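You operate a simulated robot arm through the tools that you are given. There is no shell and no other tool.

You are at the controls of a simulated robot arm. One attempt, no reset.

JOB
Push the blue plug in and switch strip and lamp on.
Fine: strip off while you plug in.

It is judged by the outcome, as a careful person would: the job done as asked, and still so three seconds after it is handed in. It fails if anything else is knocked over, pushed out of place, dropped, spilled or broken.

ROBOT AND FRAMES
A 7-joint arm with a two-finger parallel gripper, fixed in place. Base frame: the origin is at the foot of the arm, x ahead of it, y to its left, z up; the work surface is at about z = 0.78. Units: m, degrees, N and s.
Its first joint turns from -166.0 to 166.0 degrees. Payload 4.4 kg.
The tool frame sits at the grasp point between the pads (the TCP): z along the fingers, y along the line on which they close. The tips reach 0.023 m beyond it. The gripper opens to 0.094 m. The fingers are 0.038 m wide and 0.01 m thick; the gripper's body (0.054 by 0.096 m) begins 0.039 m behind the TCP.
Orientation is told as [roll, pitch, yaw] about the base's x, y, z axes, in that order, counted from this pose: with the fingers straight down and closing along the base's y, the tool's x points along the base's -x, its y along +y and its z along -z.

CONTROLS
- The arm moves only by the tool send_rows. Its argument "increments" is a list of rows, each a list of 3 entries, a list of its own where there are three numbers: the shift along the tool's x, y, z in units of 20 mm (1.0 is 20 mm), then the turn, a rotation vector about the tool's x, y, z in units of 4 degrees (1.0 is 4 degrees), then the finger opening in cm, from 0 to 9.4. In form: [[[x, y, z], [rx, ry, rz], gripper], ...]. A call has 1 to 20 rows; each row shifts and turns the commanded pose from where the row before left it, along the tool's axes as they then stand. A call with a number of a shift or a turn outside -1 to 1 is refused whole. Each row takes 0.2 s and may step no farther than 0.05 m and 8.6 degrees from the row before; otherwise, or with a gripper value out of range, the whole call is refused. Where a pose cannot be reached the arm comes as near as it can. A force on the tool above 90 N (or 10 N above the force at the start of the call, whichever is more), or a blocked arm, ends the call early, and 0.2 s more pass. Each finger travels about 0.072 m/s and halts on what it meets, pressing with about 39 N; the grip force reading is that of the motor and also rises with nothing between the fingers. The clock runs only during rows and for 0.2 s after the last one: add rows that do not move to give the fingers time. The reply holds the time, the measured pose of the TCP, the force on the tool along the base axes, the opening and the grip force, in the units named above and with some noise, with the torque about the TCP (base axes, N m) and any sound that the robot's microphone picked up.
- Cameras (640 x 400 px; columns grow to the right, rows downward): "scene" is fixed at [0.0497, -0.6494, 1.3967]; the picture's right is [0.86, -0.52, 0.00], its down [-0.14, -0.24, -0.96] and it looks along [0.50, 0.82, -0.28] (base axes); focal length 341 px, centre (320, 200). "wrist" rides on the gripper at [0.086, 0.016, -0.074] in the tool frame; the picture's right is [-0.18, 0.98, 0.00], its down [-0.58, -0.11, -0.81] and it looks along [-0.79, -0.15, 0.59] (tool axes); focal length 243 px, centre (320, 200).
- get_image(camera): a new picture of that camera. It takes no simulated time.
- locate(camera, pixels): for up to 12 pixels [column, row] of the newest picture of that camera ("zoom" is the newest enlarged one), the place [x, y, z] in the base frame of the surface seen there, good to about 0.002 m. It takes no simulated time.
- close_up(camera, box): a new picture of the part [left, top, right, bottom] of that camera's present view, enlarged. It takes no simulated time.
- close_job(): hands the job in; it is judged then, once.

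Leave the gripper open and the arm clear of the work at the hand-in unless told otherwise.

The tools are called after ">>>" by a JSON object that holds its "fn" and its "kwargs". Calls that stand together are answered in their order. send_rows: Moves the arm, as the interface text tells. Its arguments: {"type":"object","properties":{"increments":{"type":"array"}},"required":["increments"]} The other tools are called the same way: get_image (camera) takes a picture; locate (camera, pixels) gives the place of the surface under pixels of a picture; close_up (camera, box) takes an enlarged picture of a part of a camera's view; close_job () hands the job in.

At the start:

```text
t: 0.0
tool_pos: [0.5353, 0.5712, 1.1671]
tcp_rot: [-0.1, 0.0, -0.1]
force: [1.0, 1.1, 0.9]
wrist_torque: [0.01, 0.01, 0.02]
grip_width: 0.0941
grip_force: 0.1
```

scene: 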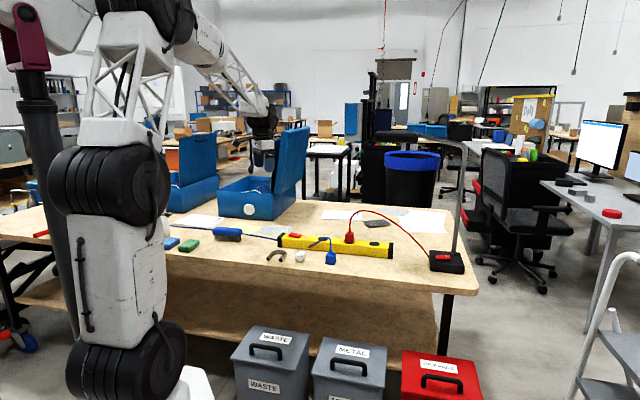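
wrist: 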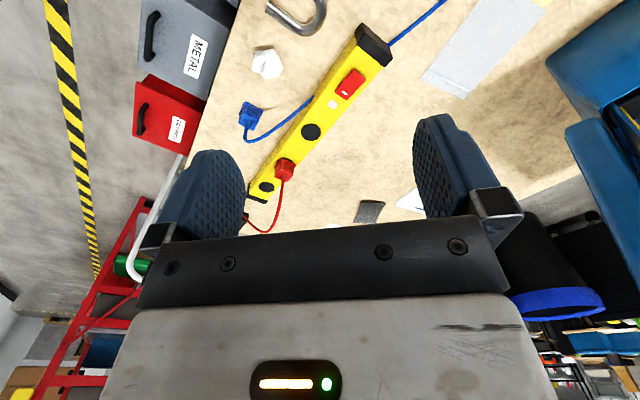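

I see a yellow power strip, a blue plug lying near it, a red plug in the strip with a cable to a black lamp base. I'll take close-ups of both views first.

>>> {"fn": "close_up", "kwargs": {"camera": "scene", "box": [250, 200, 490, 350]}}

>>> {"fn": "close_up", "kwargs": {"camera": "wrist", "box": [220, 0, 420, 240]}}

```text
2.67 times, centred on (370, 275) of scene
```

zoom: 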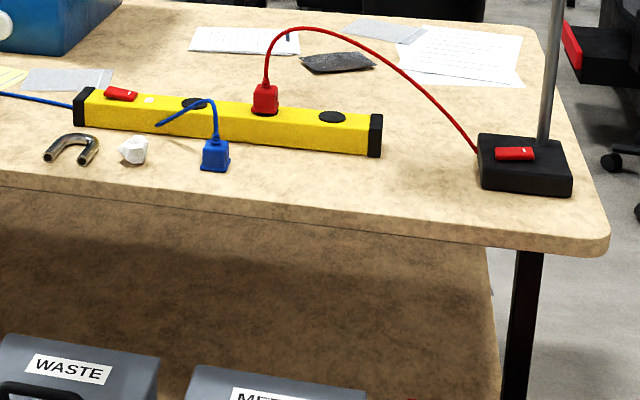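

```text
1.67 times, centred on (320, 120) of wrist
```

zoom: 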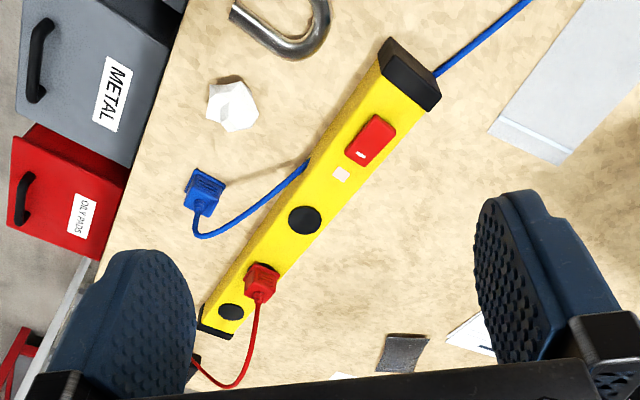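

Now I'll zoom in on the left part (blue device and cables) and the strip/plug in detail.

>>> {"fn": "close_up", "kwargs": {"camera": "scene", "box": [150, 200, 310, 300]}}

>>> {"fn": "close_up", "kwargs": {"camera": "scene", "box": [265, 215, 409, 305]}}

>>> {"fn": "close_up", "kwargs": {"camera": "scene", "box": [390, 100, 500, 290]}}

>>> {"fn": "close_up", "kwargs": {"camera": "wrist", "box": [230, 60, 330, 160]}}

```text
4.00 times, centred on (230, 250) of scene
```

zoom: 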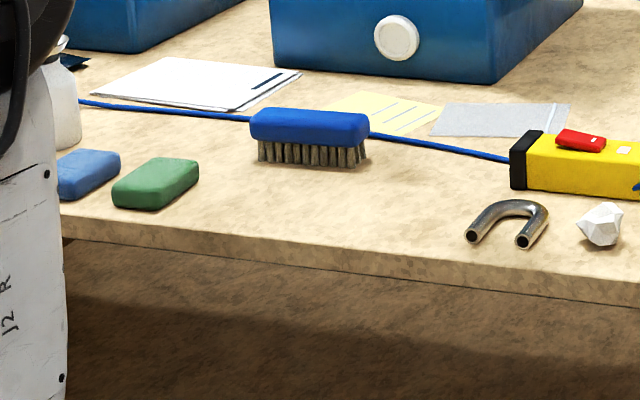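

```text
4.44 times, centred on (337, 260) of scene
```

zoom: 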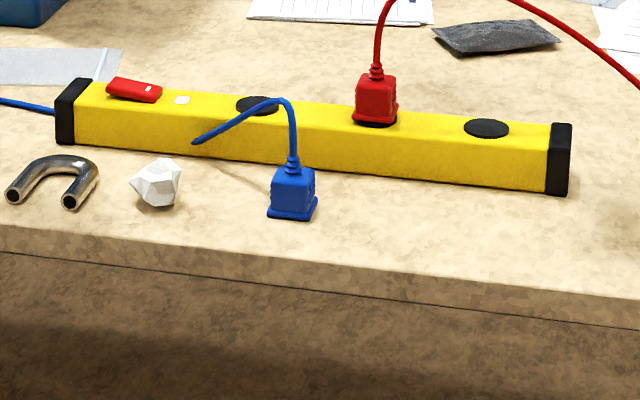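

```text
2.11 times, centred on (445, 195) of scene
```

zoom: 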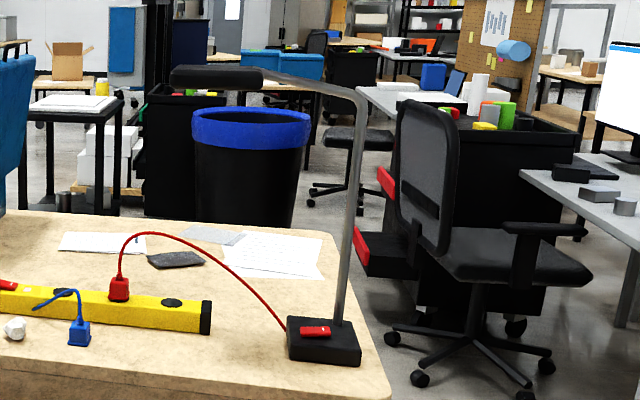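

```text
4.00 times, centred on (280, 110) of wrist
```

zoom: 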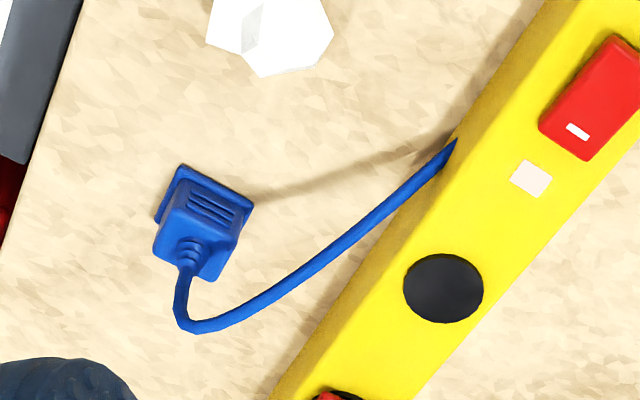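

The blue plug stands upright next to the strip with its cable leaving the top; two sockets are free (between switch and red plug, and the far end). I'll locate points in the scene picture: strip, sockets, plug, switches, lamp.

>>> {"fn": "close_up", "kwargs": {"camera": "scene", "box": [265, 215, 409, 305]}}

>>> {"fn": "locate", "kwargs": {"camera": "zoom", "pixels": [[258, 106], [487, 128], [293, 180], [293, 172], [272, 216], [313, 217], [293, 150], [283, 102], [195, 141], [134, 88], [110, 95], [160, 97]]}}

>>> {"fn": "locate", "kwargs": {"camera": "scene", "pixels": [[380, 136], [410, 137], [458, 140], [455, 200], [436, 257], [450, 257], [430, 268], [465, 272], [443, 257], [460, 250]]}}

>>> {"fn": "close_up", "kwargs": {"camera": "scene", "box": [410, 230, 490, 290]}}

```text
4.44 times, centred on (337, 260) of scene
```

zoom: 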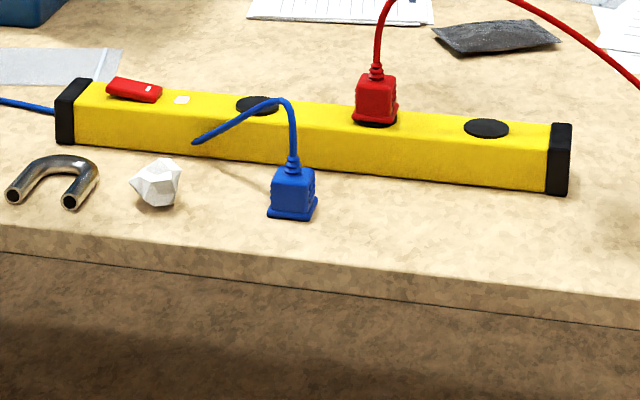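

```text
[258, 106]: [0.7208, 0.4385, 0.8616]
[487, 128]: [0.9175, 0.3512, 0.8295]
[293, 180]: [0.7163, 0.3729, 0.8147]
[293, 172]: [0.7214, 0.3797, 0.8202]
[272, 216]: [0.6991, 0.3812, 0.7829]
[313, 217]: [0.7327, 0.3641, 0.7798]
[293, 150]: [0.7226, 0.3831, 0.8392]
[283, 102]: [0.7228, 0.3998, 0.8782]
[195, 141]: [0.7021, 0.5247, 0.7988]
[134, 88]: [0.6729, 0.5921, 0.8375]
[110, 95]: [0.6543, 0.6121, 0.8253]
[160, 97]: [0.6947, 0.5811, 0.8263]
```

```text
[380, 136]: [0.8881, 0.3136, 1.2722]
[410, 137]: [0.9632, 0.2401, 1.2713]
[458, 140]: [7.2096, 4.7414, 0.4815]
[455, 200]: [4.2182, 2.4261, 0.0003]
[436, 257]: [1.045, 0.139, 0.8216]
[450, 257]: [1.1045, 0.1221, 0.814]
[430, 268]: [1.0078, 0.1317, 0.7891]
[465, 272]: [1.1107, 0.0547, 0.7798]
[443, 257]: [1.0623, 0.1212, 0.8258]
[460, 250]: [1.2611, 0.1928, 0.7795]
```

```text
6.67 times, centred on (450, 260) of scene
```

zoom: 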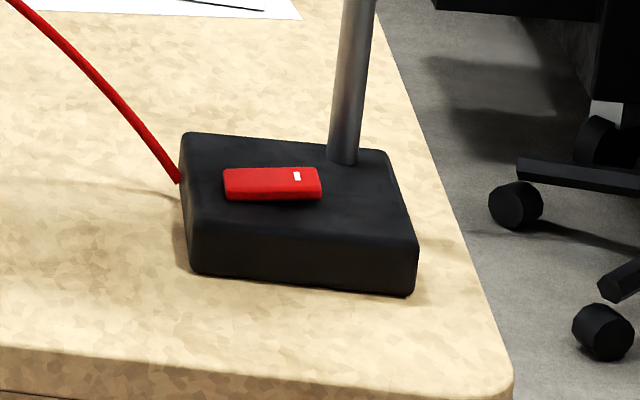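

Middle socket looks best (the lamp head hangs above the end one at about (0.9,0.3,1.27)). I'll move the wrist camera lower and nearer for a better look at plug, sockets and switch: to about (0.50,0.45,1.0), still well above everything.

>>> {"fn": "send_rows", "kwargs": {"increments": [[[0.19, -0.67, 0.93], [0, 0, 0], 9.4], [[0.19, -0.67, 0.93], [0, 0, 0], 9.4], [[0.19, -0.67, 0.93], [0, 0, 0], 9.4], [[0.19, -0.67, 0.93], [0, 0, 0], 9.4], [[0.19, -0.67, 0.93], [0, 0, 0], 9.4], [[0.19, -0.67, 0.93], [0, 0, 0], 9.4], [[0.19, -0.67, 0.93], [0, 0, 0], 9.4], [[0.19, -0.67, 0.93], [0, 0, 0], 9.4], [[0.19, -0.67, 0.93], [0, 0, 0], 9.4], [[0, 0, 0], [0, 0, 0], 9.4]]}}

>>> {"fn": "get_image", "kwargs": {"camera": "wrist"}}

>>> {"fn": "get_image", "kwargs": {"camera": "scene"}}

```text
t: 2.2
tool_pos: [0.4998, 0.4501, 0.9974]
tcp_rot: [0.0, 0.0, 0.0]
force: [-0.1, -0.1, 1.0]
wrist_torque: [0.0, 0.04, 0.02]
grip_width: 0.0939
grip_force: 0.0
```

```text
taken
```

wrist: 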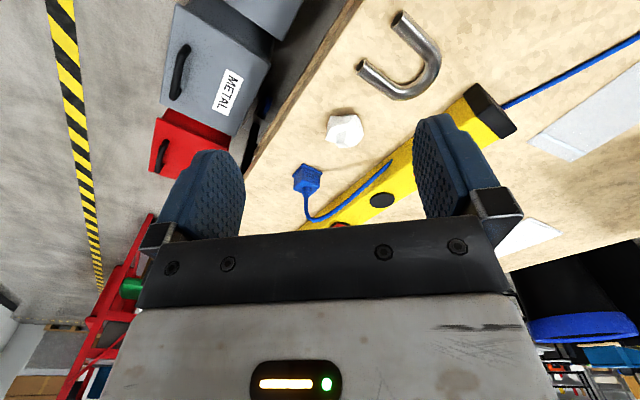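

```text
taken
```

scene: 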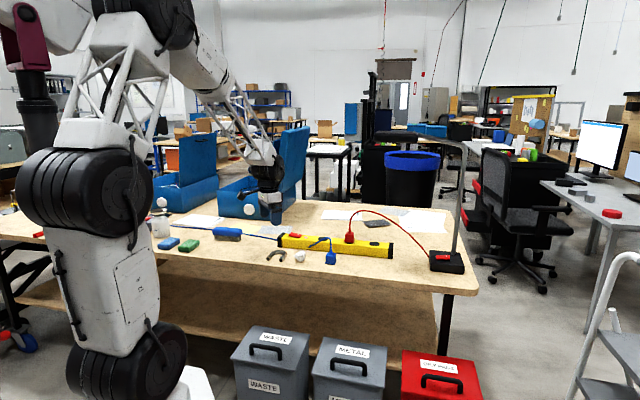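

I'll go closer: about (0.62,0.42,1.0), so plug and middle socket are in the middle of the view between the fingers.

>>> {"fn": "send_rows", "kwargs": {"increments": [[[-1, -0.25, 0], [0, 0, 0], 9.4], [[-1, -0.25, 0], [0, 0, 0], 9.4], [[-1, -0.25, 0], [0, 0, 0], 9.4], [[-1, -0.25, 0], [0, 0, 0], 9.4], [[-1, -0.25, 0], [0, 0, 0], 9.4], [[-1, -0.25, 0], [0, 0, 0], 9.4], [[0, 0, 0], [0, 0, 0], 9.4]]}}

>>> {"fn": "get_image", "kwargs": {"camera": "wrist"}}

>>> {"fn": "close_up", "kwargs": {"camera": "wrist", "box": [220, 0, 440, 220]}}

```text
t: 3.8
tool_pos: [0.6204, 0.4205, 0.9995]
tcp_rot: [-0.1, -0.1, 0.0]
force: [0.0, -0.1, 0.1]
wrist_torque: [0.02, 0.0, -0.01]
grip_width: 0.094
grip_force: 0.1
```

```text
taken
```

wrist: 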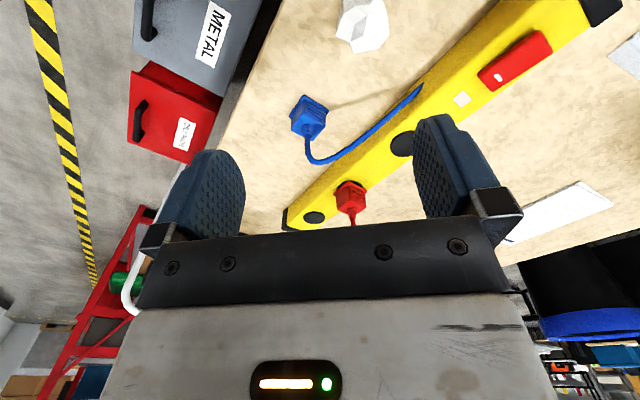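

```text
1.82 times, centred on (330, 110) of wrist
```

zoom: 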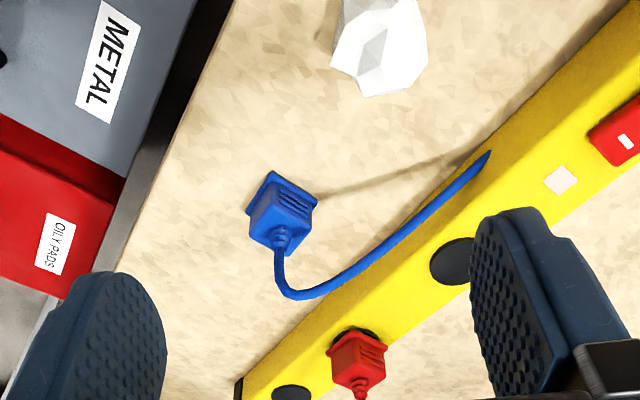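

I see the plug's grooved side face and square flange. I'll locate the flange corners and body, both sockets, red plug, and switch.

>>> {"fn": "close_up", "kwargs": {"camera": "wrist", "box": [280, 80, 430, 180]}}

>>> {"fn": "close_up", "kwargs": {"camera": "wrist", "box": [430, 0, 590, 110]}}

>>> {"fn": "locate", "kwargs": {"camera": "wrist", "pixels": [[313, 219], [402, 143], [419, 88], [461, 99], [480, 76], [550, 43], [515, 60], [498, 77], [486, 112], [440, 81], [363, 138], [370, 215]]}}

```text
4.00 times, centred on (355, 130) of wrist
```

zoom: 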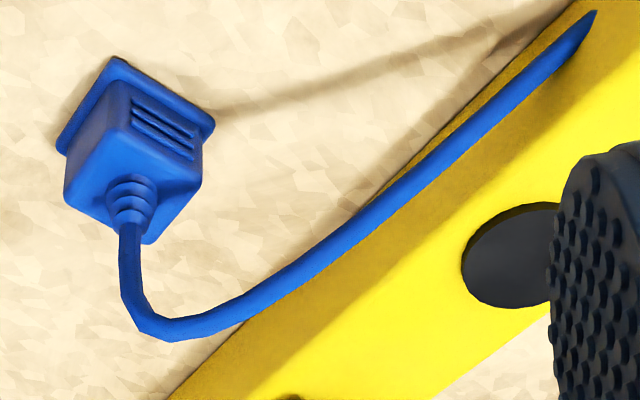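

```text
3.64 times, centred on (510, 55) of wrist
```

zoom: 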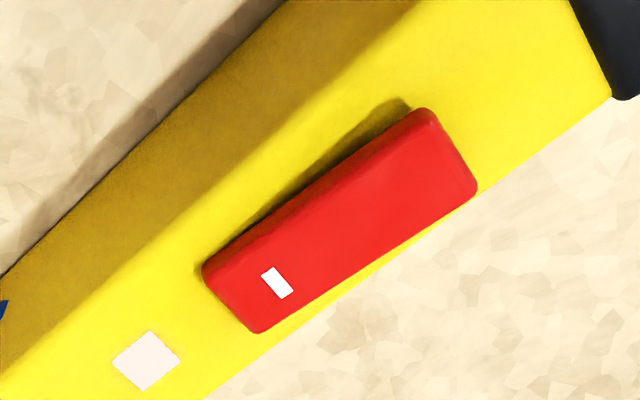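

```text
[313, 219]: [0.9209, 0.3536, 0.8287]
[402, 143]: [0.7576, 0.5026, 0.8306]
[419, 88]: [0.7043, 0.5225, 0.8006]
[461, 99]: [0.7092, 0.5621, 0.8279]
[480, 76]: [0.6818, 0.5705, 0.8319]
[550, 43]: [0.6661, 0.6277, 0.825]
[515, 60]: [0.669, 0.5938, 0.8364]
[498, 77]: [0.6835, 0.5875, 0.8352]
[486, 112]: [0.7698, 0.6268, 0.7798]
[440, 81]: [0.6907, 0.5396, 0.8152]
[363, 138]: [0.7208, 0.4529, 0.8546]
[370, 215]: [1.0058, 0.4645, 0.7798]
```

The rocker's far end (upper right) seems to be raised with bigger shadow. I'll measure heights along the switch and lamp switch.

>>> {"fn": "locate", "kwargs": {"camera": "zoom", "pixels": [[235, 278], [250, 315], [277, 283], [320, 252], [360, 225], [400, 195], [435, 165], [420, 130], [455, 185], [145, 360], [50, 380], [560, 60]]}}

>>> {"fn": "close_up", "kwargs": {"camera": "wrist", "box": [280, 80, 430, 180]}}

>>> {"fn": "locate", "kwargs": {"camera": "zoom", "pixels": [[118, 60], [212, 122], [62, 145], [130, 85], [200, 140], [68, 195], [145, 240], [130, 190], [465, 265], [530, 205], [512, 300], [140, 325]]}}

>>> {"fn": "close_up", "kwargs": {"camera": "scene", "box": [275, 220, 325, 260]}}

>>> {"fn": "locate", "kwargs": {"camera": "scene", "pixels": [[436, 256], [438, 257], [440, 256], [443, 257], [446, 256], [448, 257], [455, 255], [433, 250], [470, 262], [443, 265]]}}

```text
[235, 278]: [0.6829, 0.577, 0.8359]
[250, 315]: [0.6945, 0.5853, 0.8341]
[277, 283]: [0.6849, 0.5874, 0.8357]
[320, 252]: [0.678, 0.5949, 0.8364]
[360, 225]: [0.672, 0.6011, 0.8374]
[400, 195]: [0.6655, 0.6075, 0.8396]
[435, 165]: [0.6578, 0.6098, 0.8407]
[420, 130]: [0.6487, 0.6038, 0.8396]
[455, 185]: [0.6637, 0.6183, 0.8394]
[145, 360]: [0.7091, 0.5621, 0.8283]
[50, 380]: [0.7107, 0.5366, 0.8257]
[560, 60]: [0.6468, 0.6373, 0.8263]
```

```text
4.00 times, centred on (355, 130) of wrist
```

zoom: 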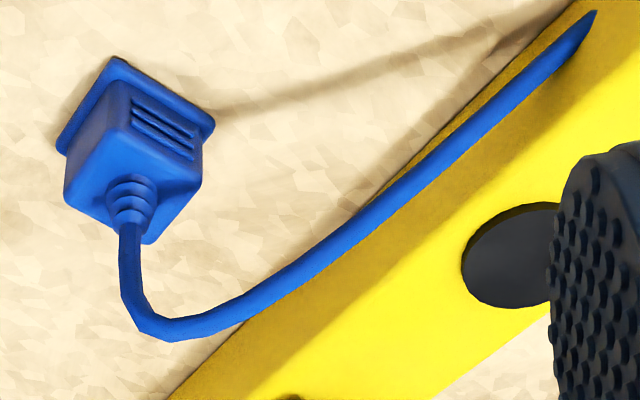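

```text
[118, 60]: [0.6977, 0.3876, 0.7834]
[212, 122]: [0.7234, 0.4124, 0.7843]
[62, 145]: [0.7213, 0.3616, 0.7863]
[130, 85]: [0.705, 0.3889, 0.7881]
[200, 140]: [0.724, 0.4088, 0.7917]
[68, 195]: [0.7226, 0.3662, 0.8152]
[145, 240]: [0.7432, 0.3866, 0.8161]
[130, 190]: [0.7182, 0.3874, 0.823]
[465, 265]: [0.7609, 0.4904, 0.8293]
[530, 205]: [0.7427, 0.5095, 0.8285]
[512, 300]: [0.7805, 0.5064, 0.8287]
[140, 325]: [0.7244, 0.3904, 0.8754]
```

```text
10.00 times, centred on (300, 240) of scene
```

zoom: 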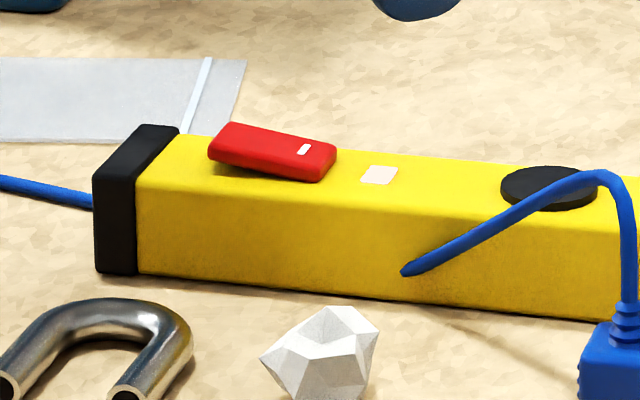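

```text
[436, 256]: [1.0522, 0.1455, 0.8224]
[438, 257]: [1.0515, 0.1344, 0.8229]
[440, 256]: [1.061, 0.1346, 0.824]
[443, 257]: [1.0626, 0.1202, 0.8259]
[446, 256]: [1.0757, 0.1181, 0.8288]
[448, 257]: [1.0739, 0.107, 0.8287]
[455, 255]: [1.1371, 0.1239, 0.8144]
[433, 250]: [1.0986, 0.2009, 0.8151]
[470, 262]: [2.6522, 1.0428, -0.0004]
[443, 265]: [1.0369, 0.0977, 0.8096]
```

Readings: the strip rocker's marked end is low (z≈0.8355) and the other end high (0.840); the lamp rocker's marked end is high (0.829), other end low (0.822). The indicator next to the strip rocker looks unlit. The plug (center ≈ (0.722,0.387), square to the strip's 45° line) is turned the same way as the red plug. I'll turn the tool to yaw −135° in place, so that the fingers close along the strip, and close the fingers.

>>> {"fn": "send_rows", "kwargs": {"increments": [[[0, 0, 0], [0, 0, 1], 0], [[0, 0, 0], [0, 0, 1], 0], [[0, 0, 0], [0, 0, 1], 0], [[0, 0, 0], [0, 0, 1], 0], [[0, 0, 0], [0, 0, 1], 0], [[0, 0, 0], [0, 0, 1], 0], [[0, 0, 0], [0, 0, 1], 0], [[0, 0, 0], [0, 0, 1], 0], [[0, 0, 0], [0, 0, 1], 0], [[0, 0, 0], [0, 0, 1], 0], [[0, 0, 0], [0, 0, 1], 0], [[0, 0, 0], [0, 0, 1], 0], [[0, 0, 0], [0, 0, 1], 0], [[0, 0, 0], [0, 0, 1], 0], [[0, 0, 0], [0, 0, 1], 0], [[0, 0, 0], [0, 0, 1], 0], [[0, 0, 0], [0, 0, 1], 0]]}}

>>> {"fn": "send_rows", "kwargs": {"increments": [[[0, 0, 0], [0, 0, 1], 0], [[0, 0, 0], [0, 0, 1], 0], [[0, 0, 0], [0, 0, 1], 0], [[0, 0, 0], [0, 0, 1], 0], [[0, 0, 0], [0, 0, 1], 0], [[0, 0, 0], [0, 0, 1], 0], [[0, 0, 0], [0, 0, 1], 0], [[0, 0, 0], [0, 0, 1], 0], [[0, 0, 0], [0, 0, 1], 0], [[0, 0, 0], [0, 0, 1], 0], [[0, 0, 0], [0, 0, 1], 0], [[0, 0, 0], [0, 0, 1], 0], [[0, 0, 0], [0, 0, 1], 0], [[0, 0, 0], [0, 0, 1], 0], [[0, 0, 0], [0, 0, 1], 0], [[0, 0, 0], [0, 0, 1], 0], [[0, 0, 0], [0, 0, 0.75], 0], [[0, 0, 0], [0, 0, 0], 0]]}}

>>> {"fn": "get_image", "kwargs": {"camera": "wrist"}}

>>> {"fn": "get_image", "kwargs": {"camera": "scene"}}

```text
t: 7.4
tool_pos: [0.6208, 0.4198, 0.9995]
tcp_rot: [0.0, 0.1, -68.0]
force: [-0.7, 0.0, 0.1]
wrist_torque: [-0.01, 0.04, 0.02]
grip_width: 0.0
grip_force: 39.4
```

```text
t: 11.2
tool_pos: [0.6198, 0.4203, 0.9987]
tcp_rot: [0.0, 0.0, -134.9]
force: [-0.1, -0.6, 0.0]
wrist_torque: [0.01, -0.02, 0.03]
grip_width: 0.0
grip_force: 38.9
```

```text
taken
```

wrist: 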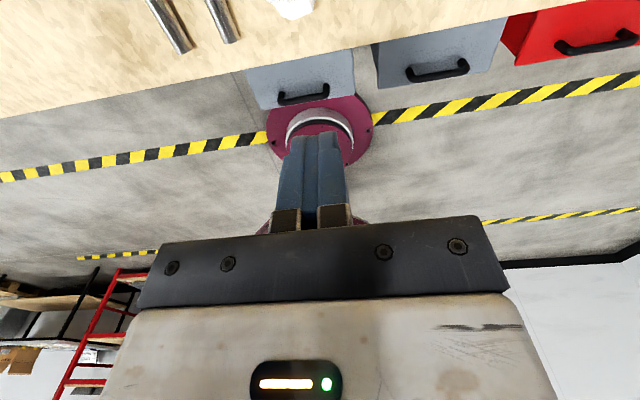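

```text
taken
```

scene: 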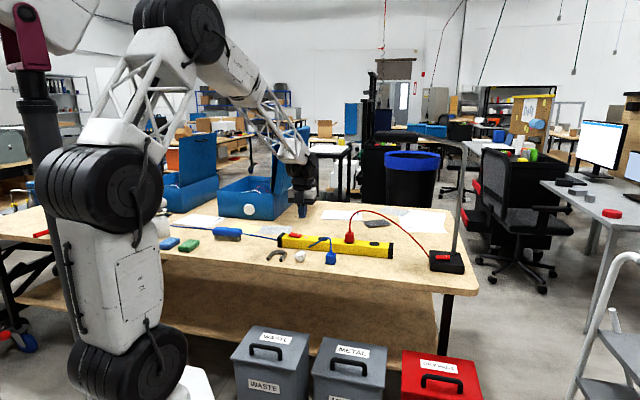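

Yaw −135° is reachable. Next is above the strip rocker's raised end (≈(0.660,0.608)); first I check how near the blue box with the lid is.

>>> {"fn": "locate", "kwargs": {"camera": "scene", "pixels": [[270, 215], [293, 205], [245, 205], [272, 140], [308, 130], [300, 180], [235, 185], [222, 215]]}}

```text
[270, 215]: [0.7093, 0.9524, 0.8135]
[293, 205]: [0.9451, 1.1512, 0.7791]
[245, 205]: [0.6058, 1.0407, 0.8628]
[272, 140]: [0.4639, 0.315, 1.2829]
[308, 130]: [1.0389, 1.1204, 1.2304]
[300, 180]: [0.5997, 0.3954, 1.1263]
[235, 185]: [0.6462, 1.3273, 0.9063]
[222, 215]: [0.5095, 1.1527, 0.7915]
```

The box is more than 0.3 m off. I move above the rocker's raised end and down to TCP z≈0.885 (tips at ≈0.862, 2 cm above the rocker).

>>> {"fn": "send_rows", "kwargs": {"increments": [[[0.896, -0.581, 0], [0, 0, 0], 0], [[0.896, -0.581, 0], [0, 0, 0], 0], [[0.896, -0.581, 0], [0, 0, 0], 0], [[0.896, -0.581, 0], [0, 0, 0], 0], [[0.896, -0.581, 0], [0, 0, 0], 0], [[0.896, -0.581, 0], [0, 0, 0], 0], [[0.896, -0.581, 0], [0, 0, 0], 0], [[0.896, -0.581, 0], [0, 0, 0], 0], [[0.896, -0.581, 0], [0, 0, 0], 0], [[0, 0, 0.95], [0, 0, 0], 0], [[0, 0, 0.95], [0, 0, 0], 0], [[0, 0, 0.95], [0, 0, 0], 0], [[0, 0, 0.95], [0, 0, 0], 0], [[0, 0, 0.95], [0, 0, 0], 0], [[0, 0, 0.95], [0, 0, 0], 0], [[0, 0, 0], [0, 0, 0], 0]]}}

>>> {"fn": "get_image", "kwargs": {"camera": "wrist"}}

>>> {"fn": "close_up", "kwargs": {"camera": "scene", "box": [260, 190, 340, 260]}}

```text
t: 14.6
tool_pos: [0.7069, 0.5457, 0.8889]
tcp_rot: [-0.4, 0.1, -134.6]
force: [0.0, -1.0, 0.3]
wrist_torque: [-0.01, 0.01, 0.02]
grip_width: 0.0
grip_force: 39.0
out of reach, approached as far as the arm can: row 3, 4, 5, 6, 7, 8, 9, 10, 11, 12
```

```text
taken
```

wrist: 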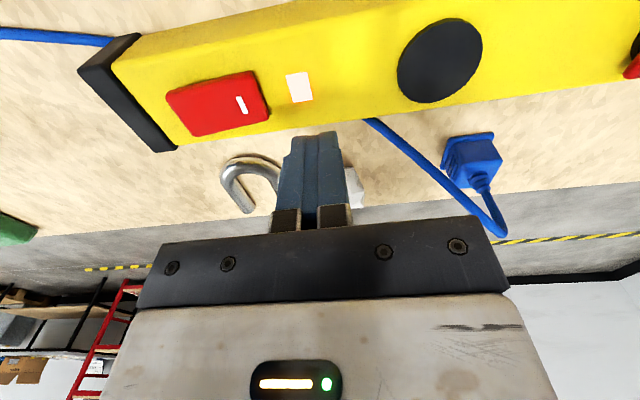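

```text
5.71 times, centred on (300, 225) of scene
```

zoom: 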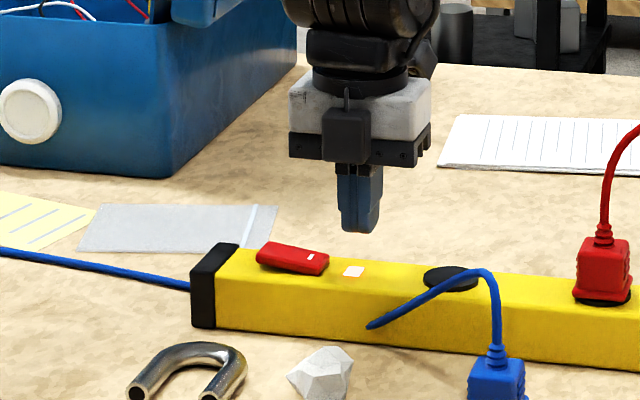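

The arm hit a wrist limit at yaw −135° beyond about 37° azimuth, and stopped at (0.707,0.546,0.889), tips above the strip. I'll turn back 10° to yaw −125° and then shift to the raised rocker end at (0.660,0.608).

>>> {"fn": "send_rows", "kwargs": {"increments": [[[0, 0, 0], [0, 0, -0.8], 0], [[0, 0, 0], [0, 0, -0.8], 0], [[0, 0, 0], [0, 0, -0.8], 0], [[0.3, -0.925, 0], [0, 0, 0], 0], [[0.3, -0.925, 0], [0, 0, 0], 0], [[0.3, -0.925, 0], [0, 0, 0], 0], [[0.3, -0.925, 0], [0, 0, 0], 0], [[0, 0, 0], [0, 0, 0], 0]]}}

>>> {"fn": "get_image", "kwargs": {"camera": "wrist"}}

>>> {"fn": "close_up", "kwargs": {"camera": "scene", "box": [260, 190, 340, 260]}}

```text
t: 16.4
tool_pos: [0.6629, 0.6081, 0.8889]
tcp_rot: [0.0, 0.0, -125.4]
force: [-0.8, -0.3, 0.1]
wrist_torque: [0.02, 0.03, 0.01]
grip_width: 0.0
grip_force: 38.5
```

```text
taken
```

wrist: 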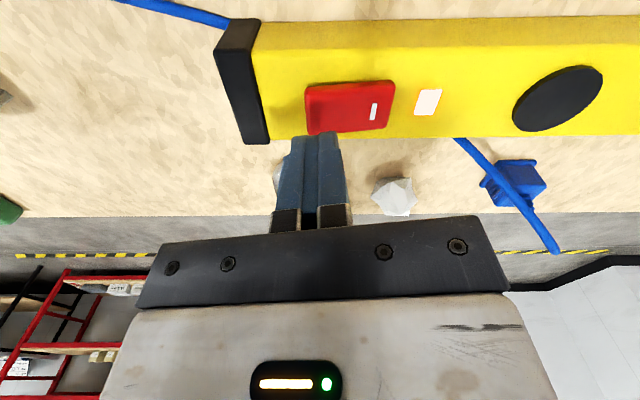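

```text
5.71 times, centred on (300, 225) of scene
```

zoom: 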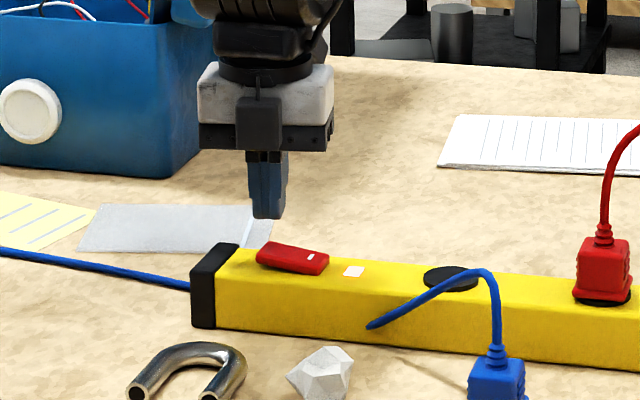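

At (0.663,0.608), tips about 2.5 cm above the rocker. I'll re-measure the rocker from this view, at (315..390, 85..130).

>>> {"fn": "locate", "kwargs": {"camera": "wrist", "pixels": [[312, 92], [312, 125], [330, 105], [350, 105], [374, 112], [388, 88], [385, 122], [428, 102], [310, 130], [300, 140]]}}

>>> {"fn": "close_up", "kwargs": {"camera": "wrist", "box": [260, 60, 460, 180]}}

```text
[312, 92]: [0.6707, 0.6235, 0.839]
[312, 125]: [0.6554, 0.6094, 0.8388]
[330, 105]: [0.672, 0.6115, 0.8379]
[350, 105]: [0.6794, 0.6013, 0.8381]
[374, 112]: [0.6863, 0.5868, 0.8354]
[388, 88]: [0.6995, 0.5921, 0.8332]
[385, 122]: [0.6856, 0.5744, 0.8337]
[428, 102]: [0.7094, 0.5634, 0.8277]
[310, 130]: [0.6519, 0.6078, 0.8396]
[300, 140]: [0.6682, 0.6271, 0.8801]
```

```text
3.20 times, centred on (360, 120) of wrist
```

zoom: 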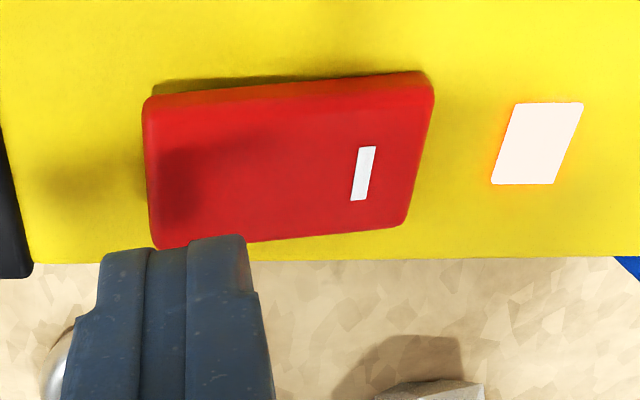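

The indicator glows with an orange halo in close-up, so the strip is ON now (marked end pressed = on), and the lamp rocker (marked end raised) is off. I'll switch the strip off for the plugging: press the raised, unmarked end, descending slowly to TCP z≈0.856.

>>> {"fn": "send_rows", "kwargs": {"increments": [[[0, 0, 0.7], [0, 0, 0], 0], [[0, 0, 0.3], [0, 0, 0], 0], [[0, 0, 0.15], [0, 0, 0], 0], [[0, 0, 0.15], [0, 0, 0], 0], [[0, 0, 0.15], [0, 0, 0], 0], [[0, 0, 0.15], [0, 0, 0], 0], [[0, 0, 0], [0, 0, 0], 0]]}}

>>> {"fn": "close_up", "kwargs": {"camera": "wrist", "box": [260, 60, 460, 180]}}

```text
t: 18.0
tool_pos: [0.6613, 0.6096, 0.8589]
tcp_rot: [0.0, 0.1, -125.3]
force: [-21.0, -0.1, 33.7]
wrist_torque: [-0.58, 0.52, -0.4]
grip_width: 0.0002
grip_force: 39.8
```

```text
3.20 times, centred on (360, 120) of wrist
```

zoom: 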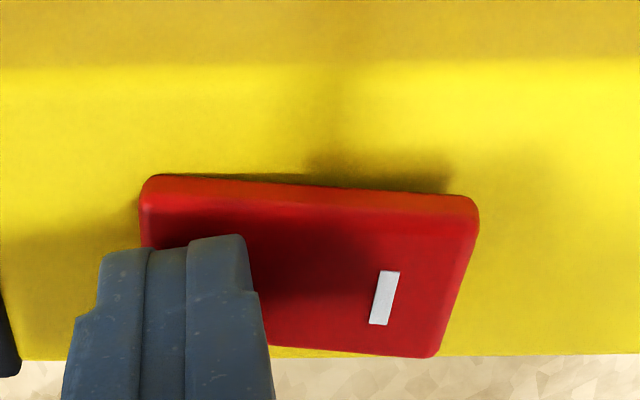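

The marked end has popped up, so it toggled. I lift off straight up and check the indicator.

>>> {"fn": "send_rows", "kwargs": {"increments": [[[0, 0, -0.5], [0, 0, 0], 0], [[0, 0, -1], [0, 0, 0], 0], [[0, 0, -1], [0, 0, 0], 0], [[0, 0, -0.5], [0, 0, 0], 0], [[0, 0, 0], [0, 0, 0], 0]]}}

>>> {"fn": "close_up", "kwargs": {"camera": "wrist", "box": [240, 40, 500, 200]}}

>>> {"fn": "close_up", "kwargs": {"camera": "scene", "box": [265, 215, 409, 305]}}

```text
t: 19.2
tool_pos: [0.661, 0.6088, 0.9171]
tcp_rot: [0.1, 0.0, -125.4]
force: [0.0, 0.0, -0.3]
wrist_torque: [-0.03, -0.02, 0.02]
grip_width: 0.0
grip_force: 38.0
```

```text
2.46 times, centred on (370, 120) of wrist
```

zoom: 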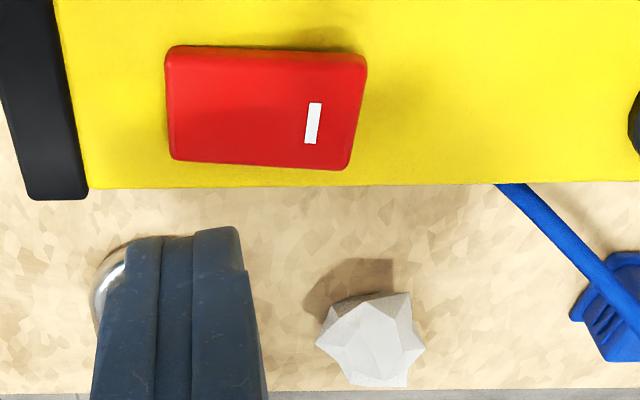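

```text
4.44 times, centred on (337, 260) of scene
```

zoom: 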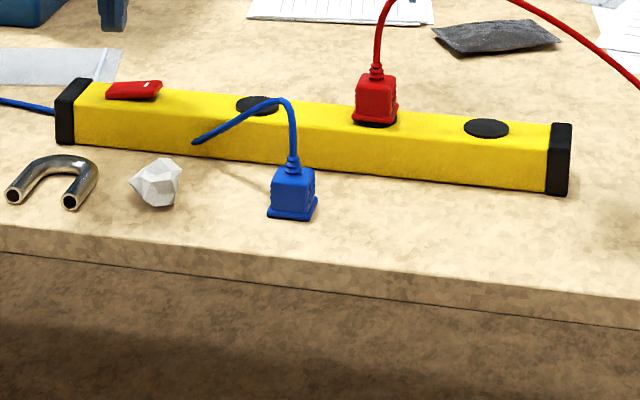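

The indicator is dark: strip is off, and nothing else moved. Now I go to the blue plug: rise a little, travel to about (0.674,0.339,0.957), turn back to yaw −135°, opening the fingers.

>>> {"fn": "send_rows", "kwargs": {"increments": [[[0, 0, -1], [0, 0, 0], 0], [[0, 0, -1], [0, 0, 0], 0], [[-0.886, 0.696, 0], [0, 0, 0], 0], [[-0.886, 0.696, 0], [0, 0, 0], 0], [[-0.886, 0.696, 0], [0, 0, 0], 0], [[-0.886, 0.696, 0], [0, 0, 0], 0], [[-0.886, 0.696, 0], [0, 0, 0], 0], [[-0.886, 0.696, 0], [0, 0, 0], 0], [[-0.886, 0.696, 0], [0, 0, 0], 0], [[-0.886, 0.696, 0], [0, 0, 0], 0], [[-0.886, 0.696, 0], [0, 0, 0], 0], [[-0.886, 0.696, 0], [0, 0, 0], 0], [[-0.886, 0.696, 0], [0, 0, 0], 6], [[-0.886, 0.696, 0], [0, 0, 0], 6], [[0, 0, 0], [0, 0, 0.8], 6], [[0, 0, 0], [0, 0, 0.8], 6], [[0, 0, 0], [0, 0, 0.8], 6], [[0, 0, 0], [0, 0, 0], 6]]}}

>>> {"fn": "send_rows", "kwargs": {"increments": [[[0, 0, 0], [0, 0.875, 0], 6], [[0, 0, 0], [0, 0.875, 0], 6], [[0, 0, 0], [0, 0.875, 0], 6], [[0, 0, 0], [0, 0.875, 0], 6], [[0, 0, 0], [0, 0.875, 0], 6], [[0, 0, 0], [0, 0.875, 0], 6], [[0, 0, 0], [0, 0.875, 0], 6], [[0, 0, 0], [0, 0.875, 0], 6], [[0, 0, 0], [0, 0.875, 0], 6], [[0, 0, 0], [0, 0.875, 0], 6], [[0, 0, 0], [0, 0, 0], 6]]}}

>>> {"fn": "get_image", "kwargs": {"camera": "wrist"}}

>>> {"fn": "get_image", "kwargs": {"camera": "scene"}}

```text
t: 23.0
tool_pos: [0.674, 0.3382, 0.9569]
tcp_rot: [0.0, 0.0, -135.0]
force: [-0.1, 0.5, -0.3]
wrist_torque: [0.0, 0.03, -0.02]
grip_width: 0.0598
grip_force: 0.0
```

```text
t: 25.4
tool_pos: [0.6752, 0.3392, 0.9568]
tcp_rot: [-0.1, 35.0, -135.1]
force: [0.2, 0.2, 0.5]
wrist_torque: [0.02, 0.02, -0.02]
grip_width: 0.0601
grip_force: 0.1
```

```text
taken
```

wrist: 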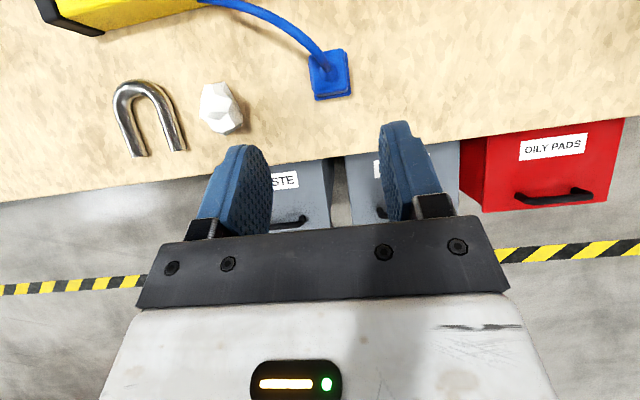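

```text
taken
```

scene: 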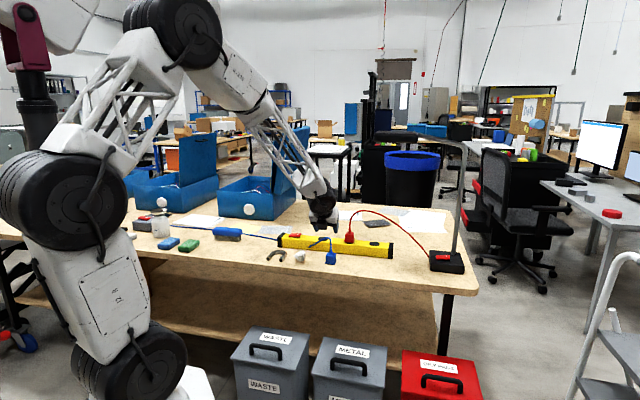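

Tilted correctly (palm leans back toward the robot, cable is on the far side). I measure the plug precisely from this nearly vertical view around (330,75).

>>> {"fn": "close_up", "kwargs": {"camera": "wrist", "box": [290, 30, 370, 110]}}

```text
5.00 times, centred on (330, 70) of wrist
```

zoom: 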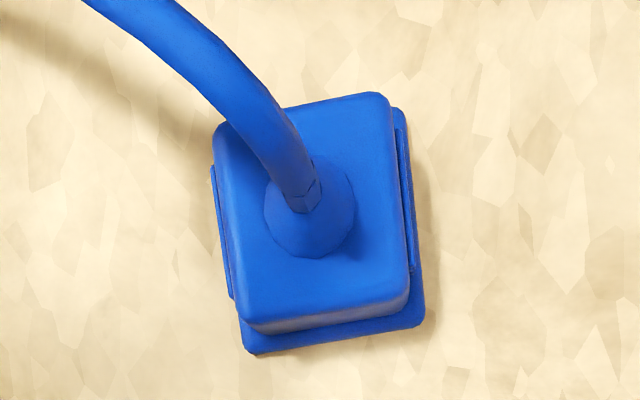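

>>> {"fn": "locate", "kwargs": {"camera": "zoom", "pixels": [[225, 130], [380, 100], [402, 295], [255, 318], [415, 318], [250, 345], [213, 170], [400, 112], [270, 260], [350, 270], [370, 140], [250, 170]]}}

```text
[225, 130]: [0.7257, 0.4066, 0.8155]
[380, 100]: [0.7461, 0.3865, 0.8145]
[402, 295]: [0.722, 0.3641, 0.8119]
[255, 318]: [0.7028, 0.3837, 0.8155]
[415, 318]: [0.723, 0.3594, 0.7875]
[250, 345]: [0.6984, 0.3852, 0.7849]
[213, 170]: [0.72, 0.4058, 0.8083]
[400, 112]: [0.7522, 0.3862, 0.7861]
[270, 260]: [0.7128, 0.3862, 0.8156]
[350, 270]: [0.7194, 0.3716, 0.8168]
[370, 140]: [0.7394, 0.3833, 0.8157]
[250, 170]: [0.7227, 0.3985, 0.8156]
```

Plug body centre ≈ (0.724,0.385), top z 0.816, aligned with the fingers within about 1°. I align laterally and approach along the tool axis, stopping ~2.5 cm short to check.

>>> {"fn": "send_rows", "kwargs": {"increments": [[[-0.86, 0.05, 0], [0, 0, 0], 6], [[-0.86, 0.055, 0], [0, 0, 0], 6], [[0, 0, 1], [0, 0, 0], 6], [[0, 0, 1], [0, 0, 0], 6], [[0, 0, 1], [0, 0, 0], 6], [[0, 0, 1], [0, 0, 0], 6], [[0, 0, 1], [0, 0, 0], 6], [[0, 0, 1], [0, 0, 0], 6], [[0, 0, 0], [0, 0, 0], 6]]}}

>>> {"fn": "get_image", "kwargs": {"camera": "wrist"}}

>>> {"fn": "close_up", "kwargs": {"camera": "scene", "box": [280, 190, 400, 280]}}

```text
t: 27.4
tool_pos: [0.7041, 0.366, 0.8393]
tcp_rot: [-0.1, 35.0, -134.9]
force: [0.2, 0.3, -0.2]
wrist_torque: [0.01, 0.02, 0.01]
grip_width: 0.06
grip_force: 0.0
```

```text
taken
```

wrist: 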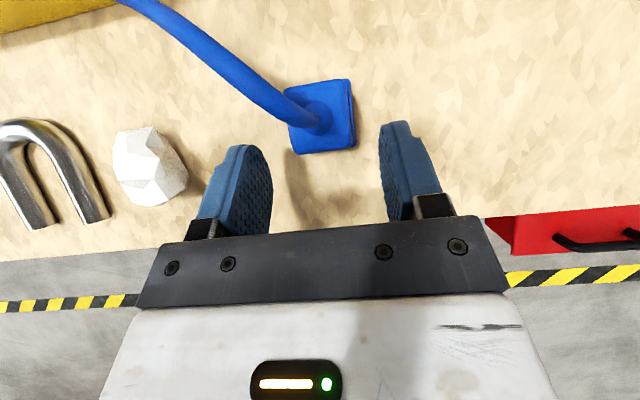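

```text
4.44 times, centred on (340, 235) of scene
```

zoom: 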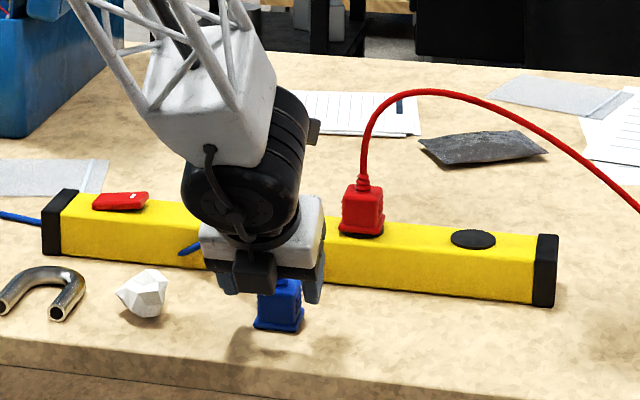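

Clear of the cable and centred. I advance the last 29 mm and close the fingers on the plug body.

>>> {"fn": "send_rows", "kwargs": {"increments": [[[0.02, 0.02, 0.73], [0, 0, 0], 6], [[0.02, 0.01, 0.725], [0, 0, 0], 6], [[0, 0, 0], [0, 0, 0], 6]]}}

>>> {"fn": "get_image", "kwargs": {"camera": "wrist"}}

>>> {"fn": "close_up", "kwargs": {"camera": "scene", "box": [280, 190, 400, 280]}}

```text
t: 28.2
tool_pos: [0.7168, 0.3779, 0.8158]
tcp_rot: [0.0, 35.0, -135.0]
force: [0.9, -0.6, 0.2]
wrist_torque: [0.0, 0.02, -0.03]
grip_width: 0.06
grip_force: 0.0
```

```text
taken
```

wrist: 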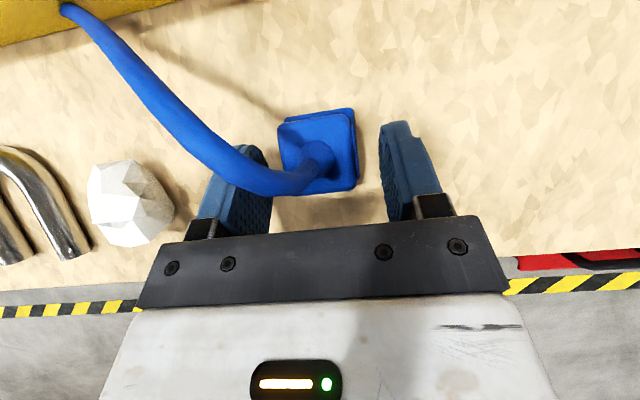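

```text
4.44 times, centred on (340, 235) of scene
```

zoom: 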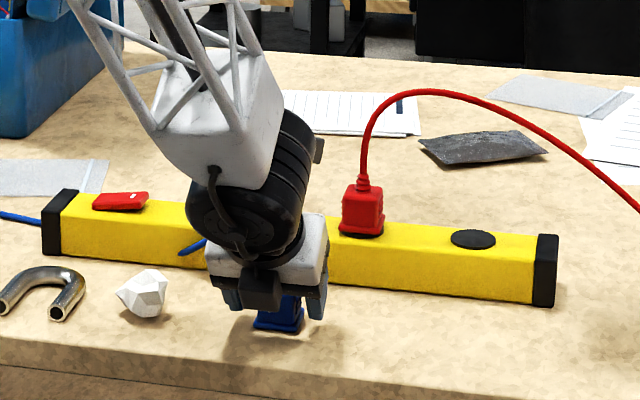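

Both fingers straddle the body above the flange. Closing gently now.

>>> {"fn": "send_rows", "kwargs": {"increments": [[[0, 0, 0], [0, 0, 0], 4.5], [[0, 0, 0], [0, 0, 0], 3.5], [[0, 0, 0], [0, 0, 0], 3.0], [[0, 0, 0], [0, 0, 0], 2.6], [[0, 0, 0], [0, 0, 0], 2], [[0, 0, 0], [0, 0, 0], 1.5], [[0, 0, 0], [0, 0, 0], 1.5]]}}

>>> {"fn": "get_image", "kwargs": {"camera": "wrist"}}

>>> {"fn": "close_up", "kwargs": {"camera": "scene", "box": [280, 190, 400, 280]}}

```text
t: 29.8
tool_pos: [0.7174, 0.3768, 0.8161]
tcp_rot: [0.1, 35.0, -135.1]
force: [-0.5, 0.1, -0.4]
wrist_torque: [0.0, -0.04, 0.0]
grip_width: 0.0332
grip_force: 38.8
```

```text
taken
```

wrist: 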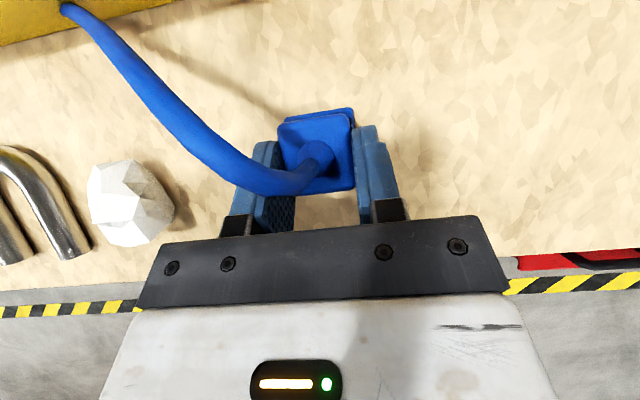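

```text
4.44 times, centred on (340, 235) of scene
```

zoom: 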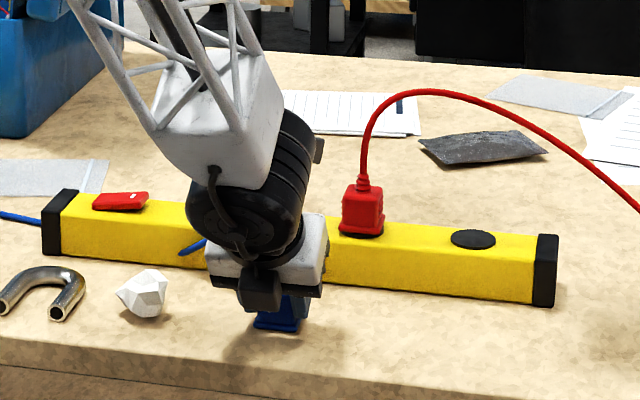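

Gripped at 33 mm width. I lift straight up 10 cm.

>>> {"fn": "send_rows", "kwargs": {"increments": [[[0.287, 0, -0.41], [0, 0, 0], 1.5], [[0.574, 0, -0.819], [0, 0, 0], 1.5], [[0.574, 0, -0.819], [0, 0, 0], 1.5], [[0.574, 0, -0.819], [0, 0, 0], 1.5], [[0.574, 0, -0.819], [0, 0, 0], 1.5], [[0.287, 0, -0.41], [0, 0, 0], 1.5], [[0, 0, 0], [0, 0, 0], 1.5]]}}

>>> {"fn": "get_image", "kwargs": {"camera": "wrist"}}

>>> {"fn": "close_up", "kwargs": {"camera": "scene", "box": [260, 170, 420, 290]}}

```text
t: 31.4
tool_pos: [0.7173, 0.3787, 0.9152]
tcp_rot: [-0.1, 35.0, -135.1]
force: [-0.2, 0.1, -0.5]
wrist_torque: [-0.01, 0.02, 0.02]
grip_width: 0.0332
grip_force: 38.8
```

```text
taken
```

wrist: 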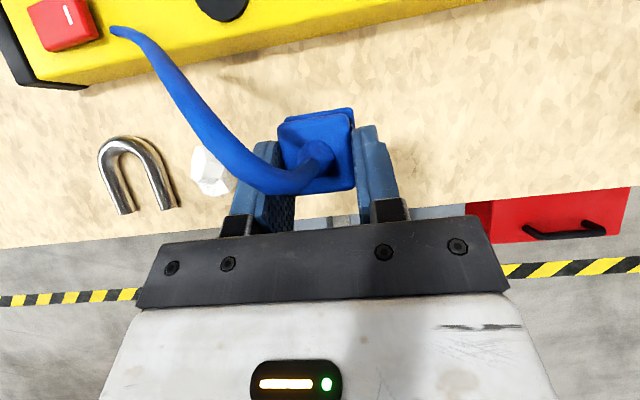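

```text
3.33 times, centred on (340, 230) of scene
```

zoom: 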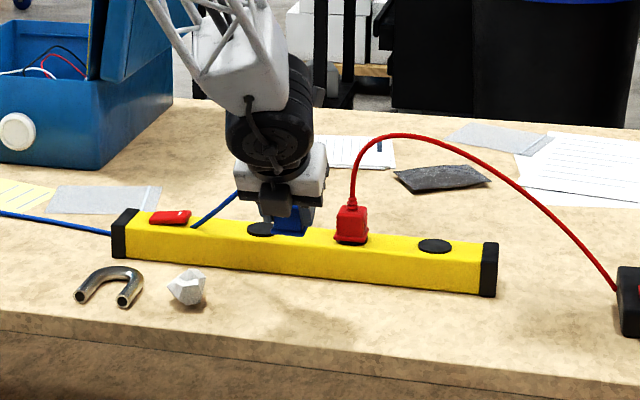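

The plug is held firmly and upright. I move part way towards the middle socket (≈7 cm in +y) at this height to measure the socket exactly.

>>> {"fn": "send_rows", "kwargs": {"increments": [[[0.52, -0.64, 0.365], [0, 0, 0], 1.5], [[0.52, -0.64, 0.365], [0, 0, 0], 1.5], [[0.52, -0.64, 0.365], [0, 0, 0], 1.5], [[0.52, -0.64, 0.365], [0, 0, 0], 1.5], [[0, 0, 0], [0, 0, 0], 1.5]]}}

>>> {"fn": "get_image", "kwargs": {"camera": "wrist"}}

>>> {"fn": "get_image", "kwargs": {"camera": "scene"}}

```text
t: 32.6
tool_pos: [0.7162, 0.449, 0.9157]
tcp_rot: [0.0, 35.1, -134.9]
force: [0.2, -0.9, -1.4]
wrist_torque: [0.0, 0.01, 0.02]
grip_width: 0.0331
grip_force: 39.3
```

```text
taken
```

wrist: 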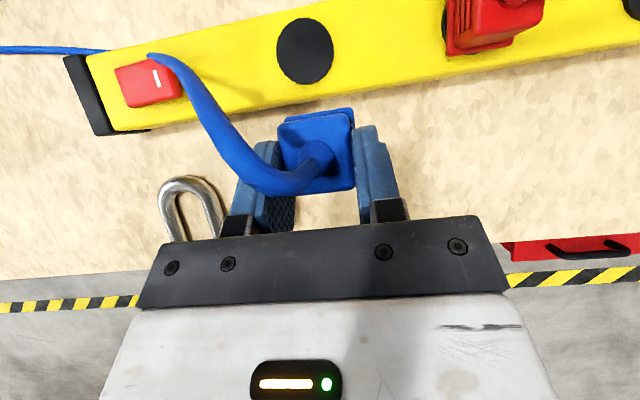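

```text
taken
```

scene: 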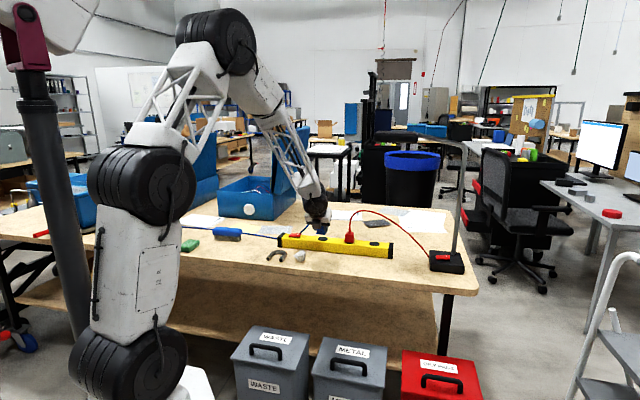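

The middle socket is now fully visible at about (305,51) from above. I zoom on it, and on the plug in the grip, and measure both.

>>> {"fn": "close_up", "kwargs": {"camera": "wrist", "box": [240, 0, 400, 100]}}

>>> {"fn": "locate", "kwargs": {"camera": "wrist", "pixels": [[305, 20], [305, 51], [305, 82], [278, 51], [331, 51], [240, 95], [240, 22], [400, 65], [350, 110], [355, 188], [290, 115], [345, 185]]}}

```text
4.00 times, centred on (320, 50) of wrist
```

zoom: 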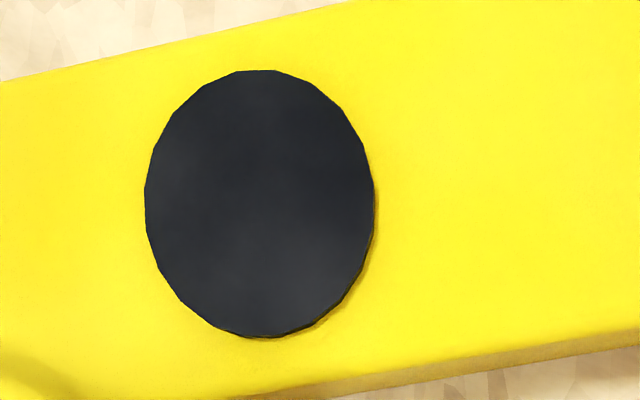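

```text
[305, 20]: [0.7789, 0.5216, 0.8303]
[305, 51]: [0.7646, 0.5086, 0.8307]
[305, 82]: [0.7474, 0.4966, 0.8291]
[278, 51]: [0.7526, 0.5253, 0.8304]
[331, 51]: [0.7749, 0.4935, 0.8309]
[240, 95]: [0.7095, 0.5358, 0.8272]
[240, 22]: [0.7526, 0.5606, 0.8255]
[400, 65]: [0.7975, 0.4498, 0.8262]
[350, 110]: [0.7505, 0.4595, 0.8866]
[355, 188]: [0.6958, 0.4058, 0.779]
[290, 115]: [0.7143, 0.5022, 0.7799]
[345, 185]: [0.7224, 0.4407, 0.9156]
```

>>> {"fn": "locate", "kwargs": {"camera": "zoom", "pixels": [[152, 205], [370, 205], [257, 76], [264, 332], [260, 204], [180, 110], [345, 300], [335, 105], [185, 300], [200, 45], [300, 385]]}}

>>> {"fn": "close_up", "kwargs": {"camera": "wrist", "box": [250, 90, 410, 210]}}

>>> {"fn": "locate", "kwargs": {"camera": "zoom", "pixels": [[135, 110], [135, 170], [375, 80], [405, 320], [400, 105], [370, 300], [345, 320], [385, 300], [380, 140]]}}

```text
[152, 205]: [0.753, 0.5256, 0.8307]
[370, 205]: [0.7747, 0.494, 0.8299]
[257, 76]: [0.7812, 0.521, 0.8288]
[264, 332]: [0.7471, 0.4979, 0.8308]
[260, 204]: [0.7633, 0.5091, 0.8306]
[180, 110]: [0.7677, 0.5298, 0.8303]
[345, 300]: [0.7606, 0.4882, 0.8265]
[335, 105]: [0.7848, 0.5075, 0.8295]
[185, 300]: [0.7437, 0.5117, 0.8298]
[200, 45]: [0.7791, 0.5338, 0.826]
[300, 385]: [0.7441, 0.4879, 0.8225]
```

```text
3.33 times, centred on (330, 150) of wrist
```

zoom: 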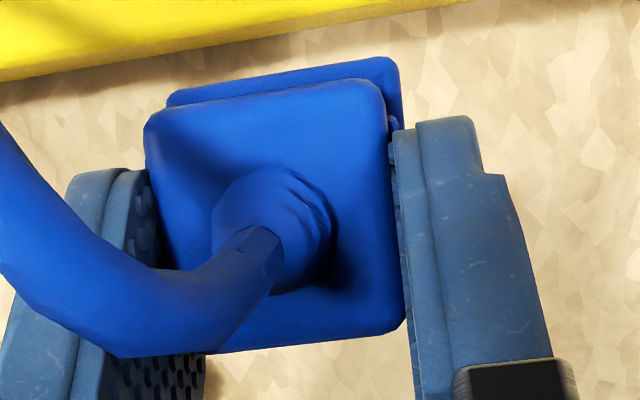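

```text
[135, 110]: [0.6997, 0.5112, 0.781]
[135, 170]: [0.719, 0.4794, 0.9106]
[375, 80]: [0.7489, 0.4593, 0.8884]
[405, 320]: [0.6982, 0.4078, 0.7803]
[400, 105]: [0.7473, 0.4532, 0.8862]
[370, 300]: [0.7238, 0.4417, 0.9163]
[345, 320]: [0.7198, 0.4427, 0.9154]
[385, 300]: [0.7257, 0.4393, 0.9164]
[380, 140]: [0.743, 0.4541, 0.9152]
```

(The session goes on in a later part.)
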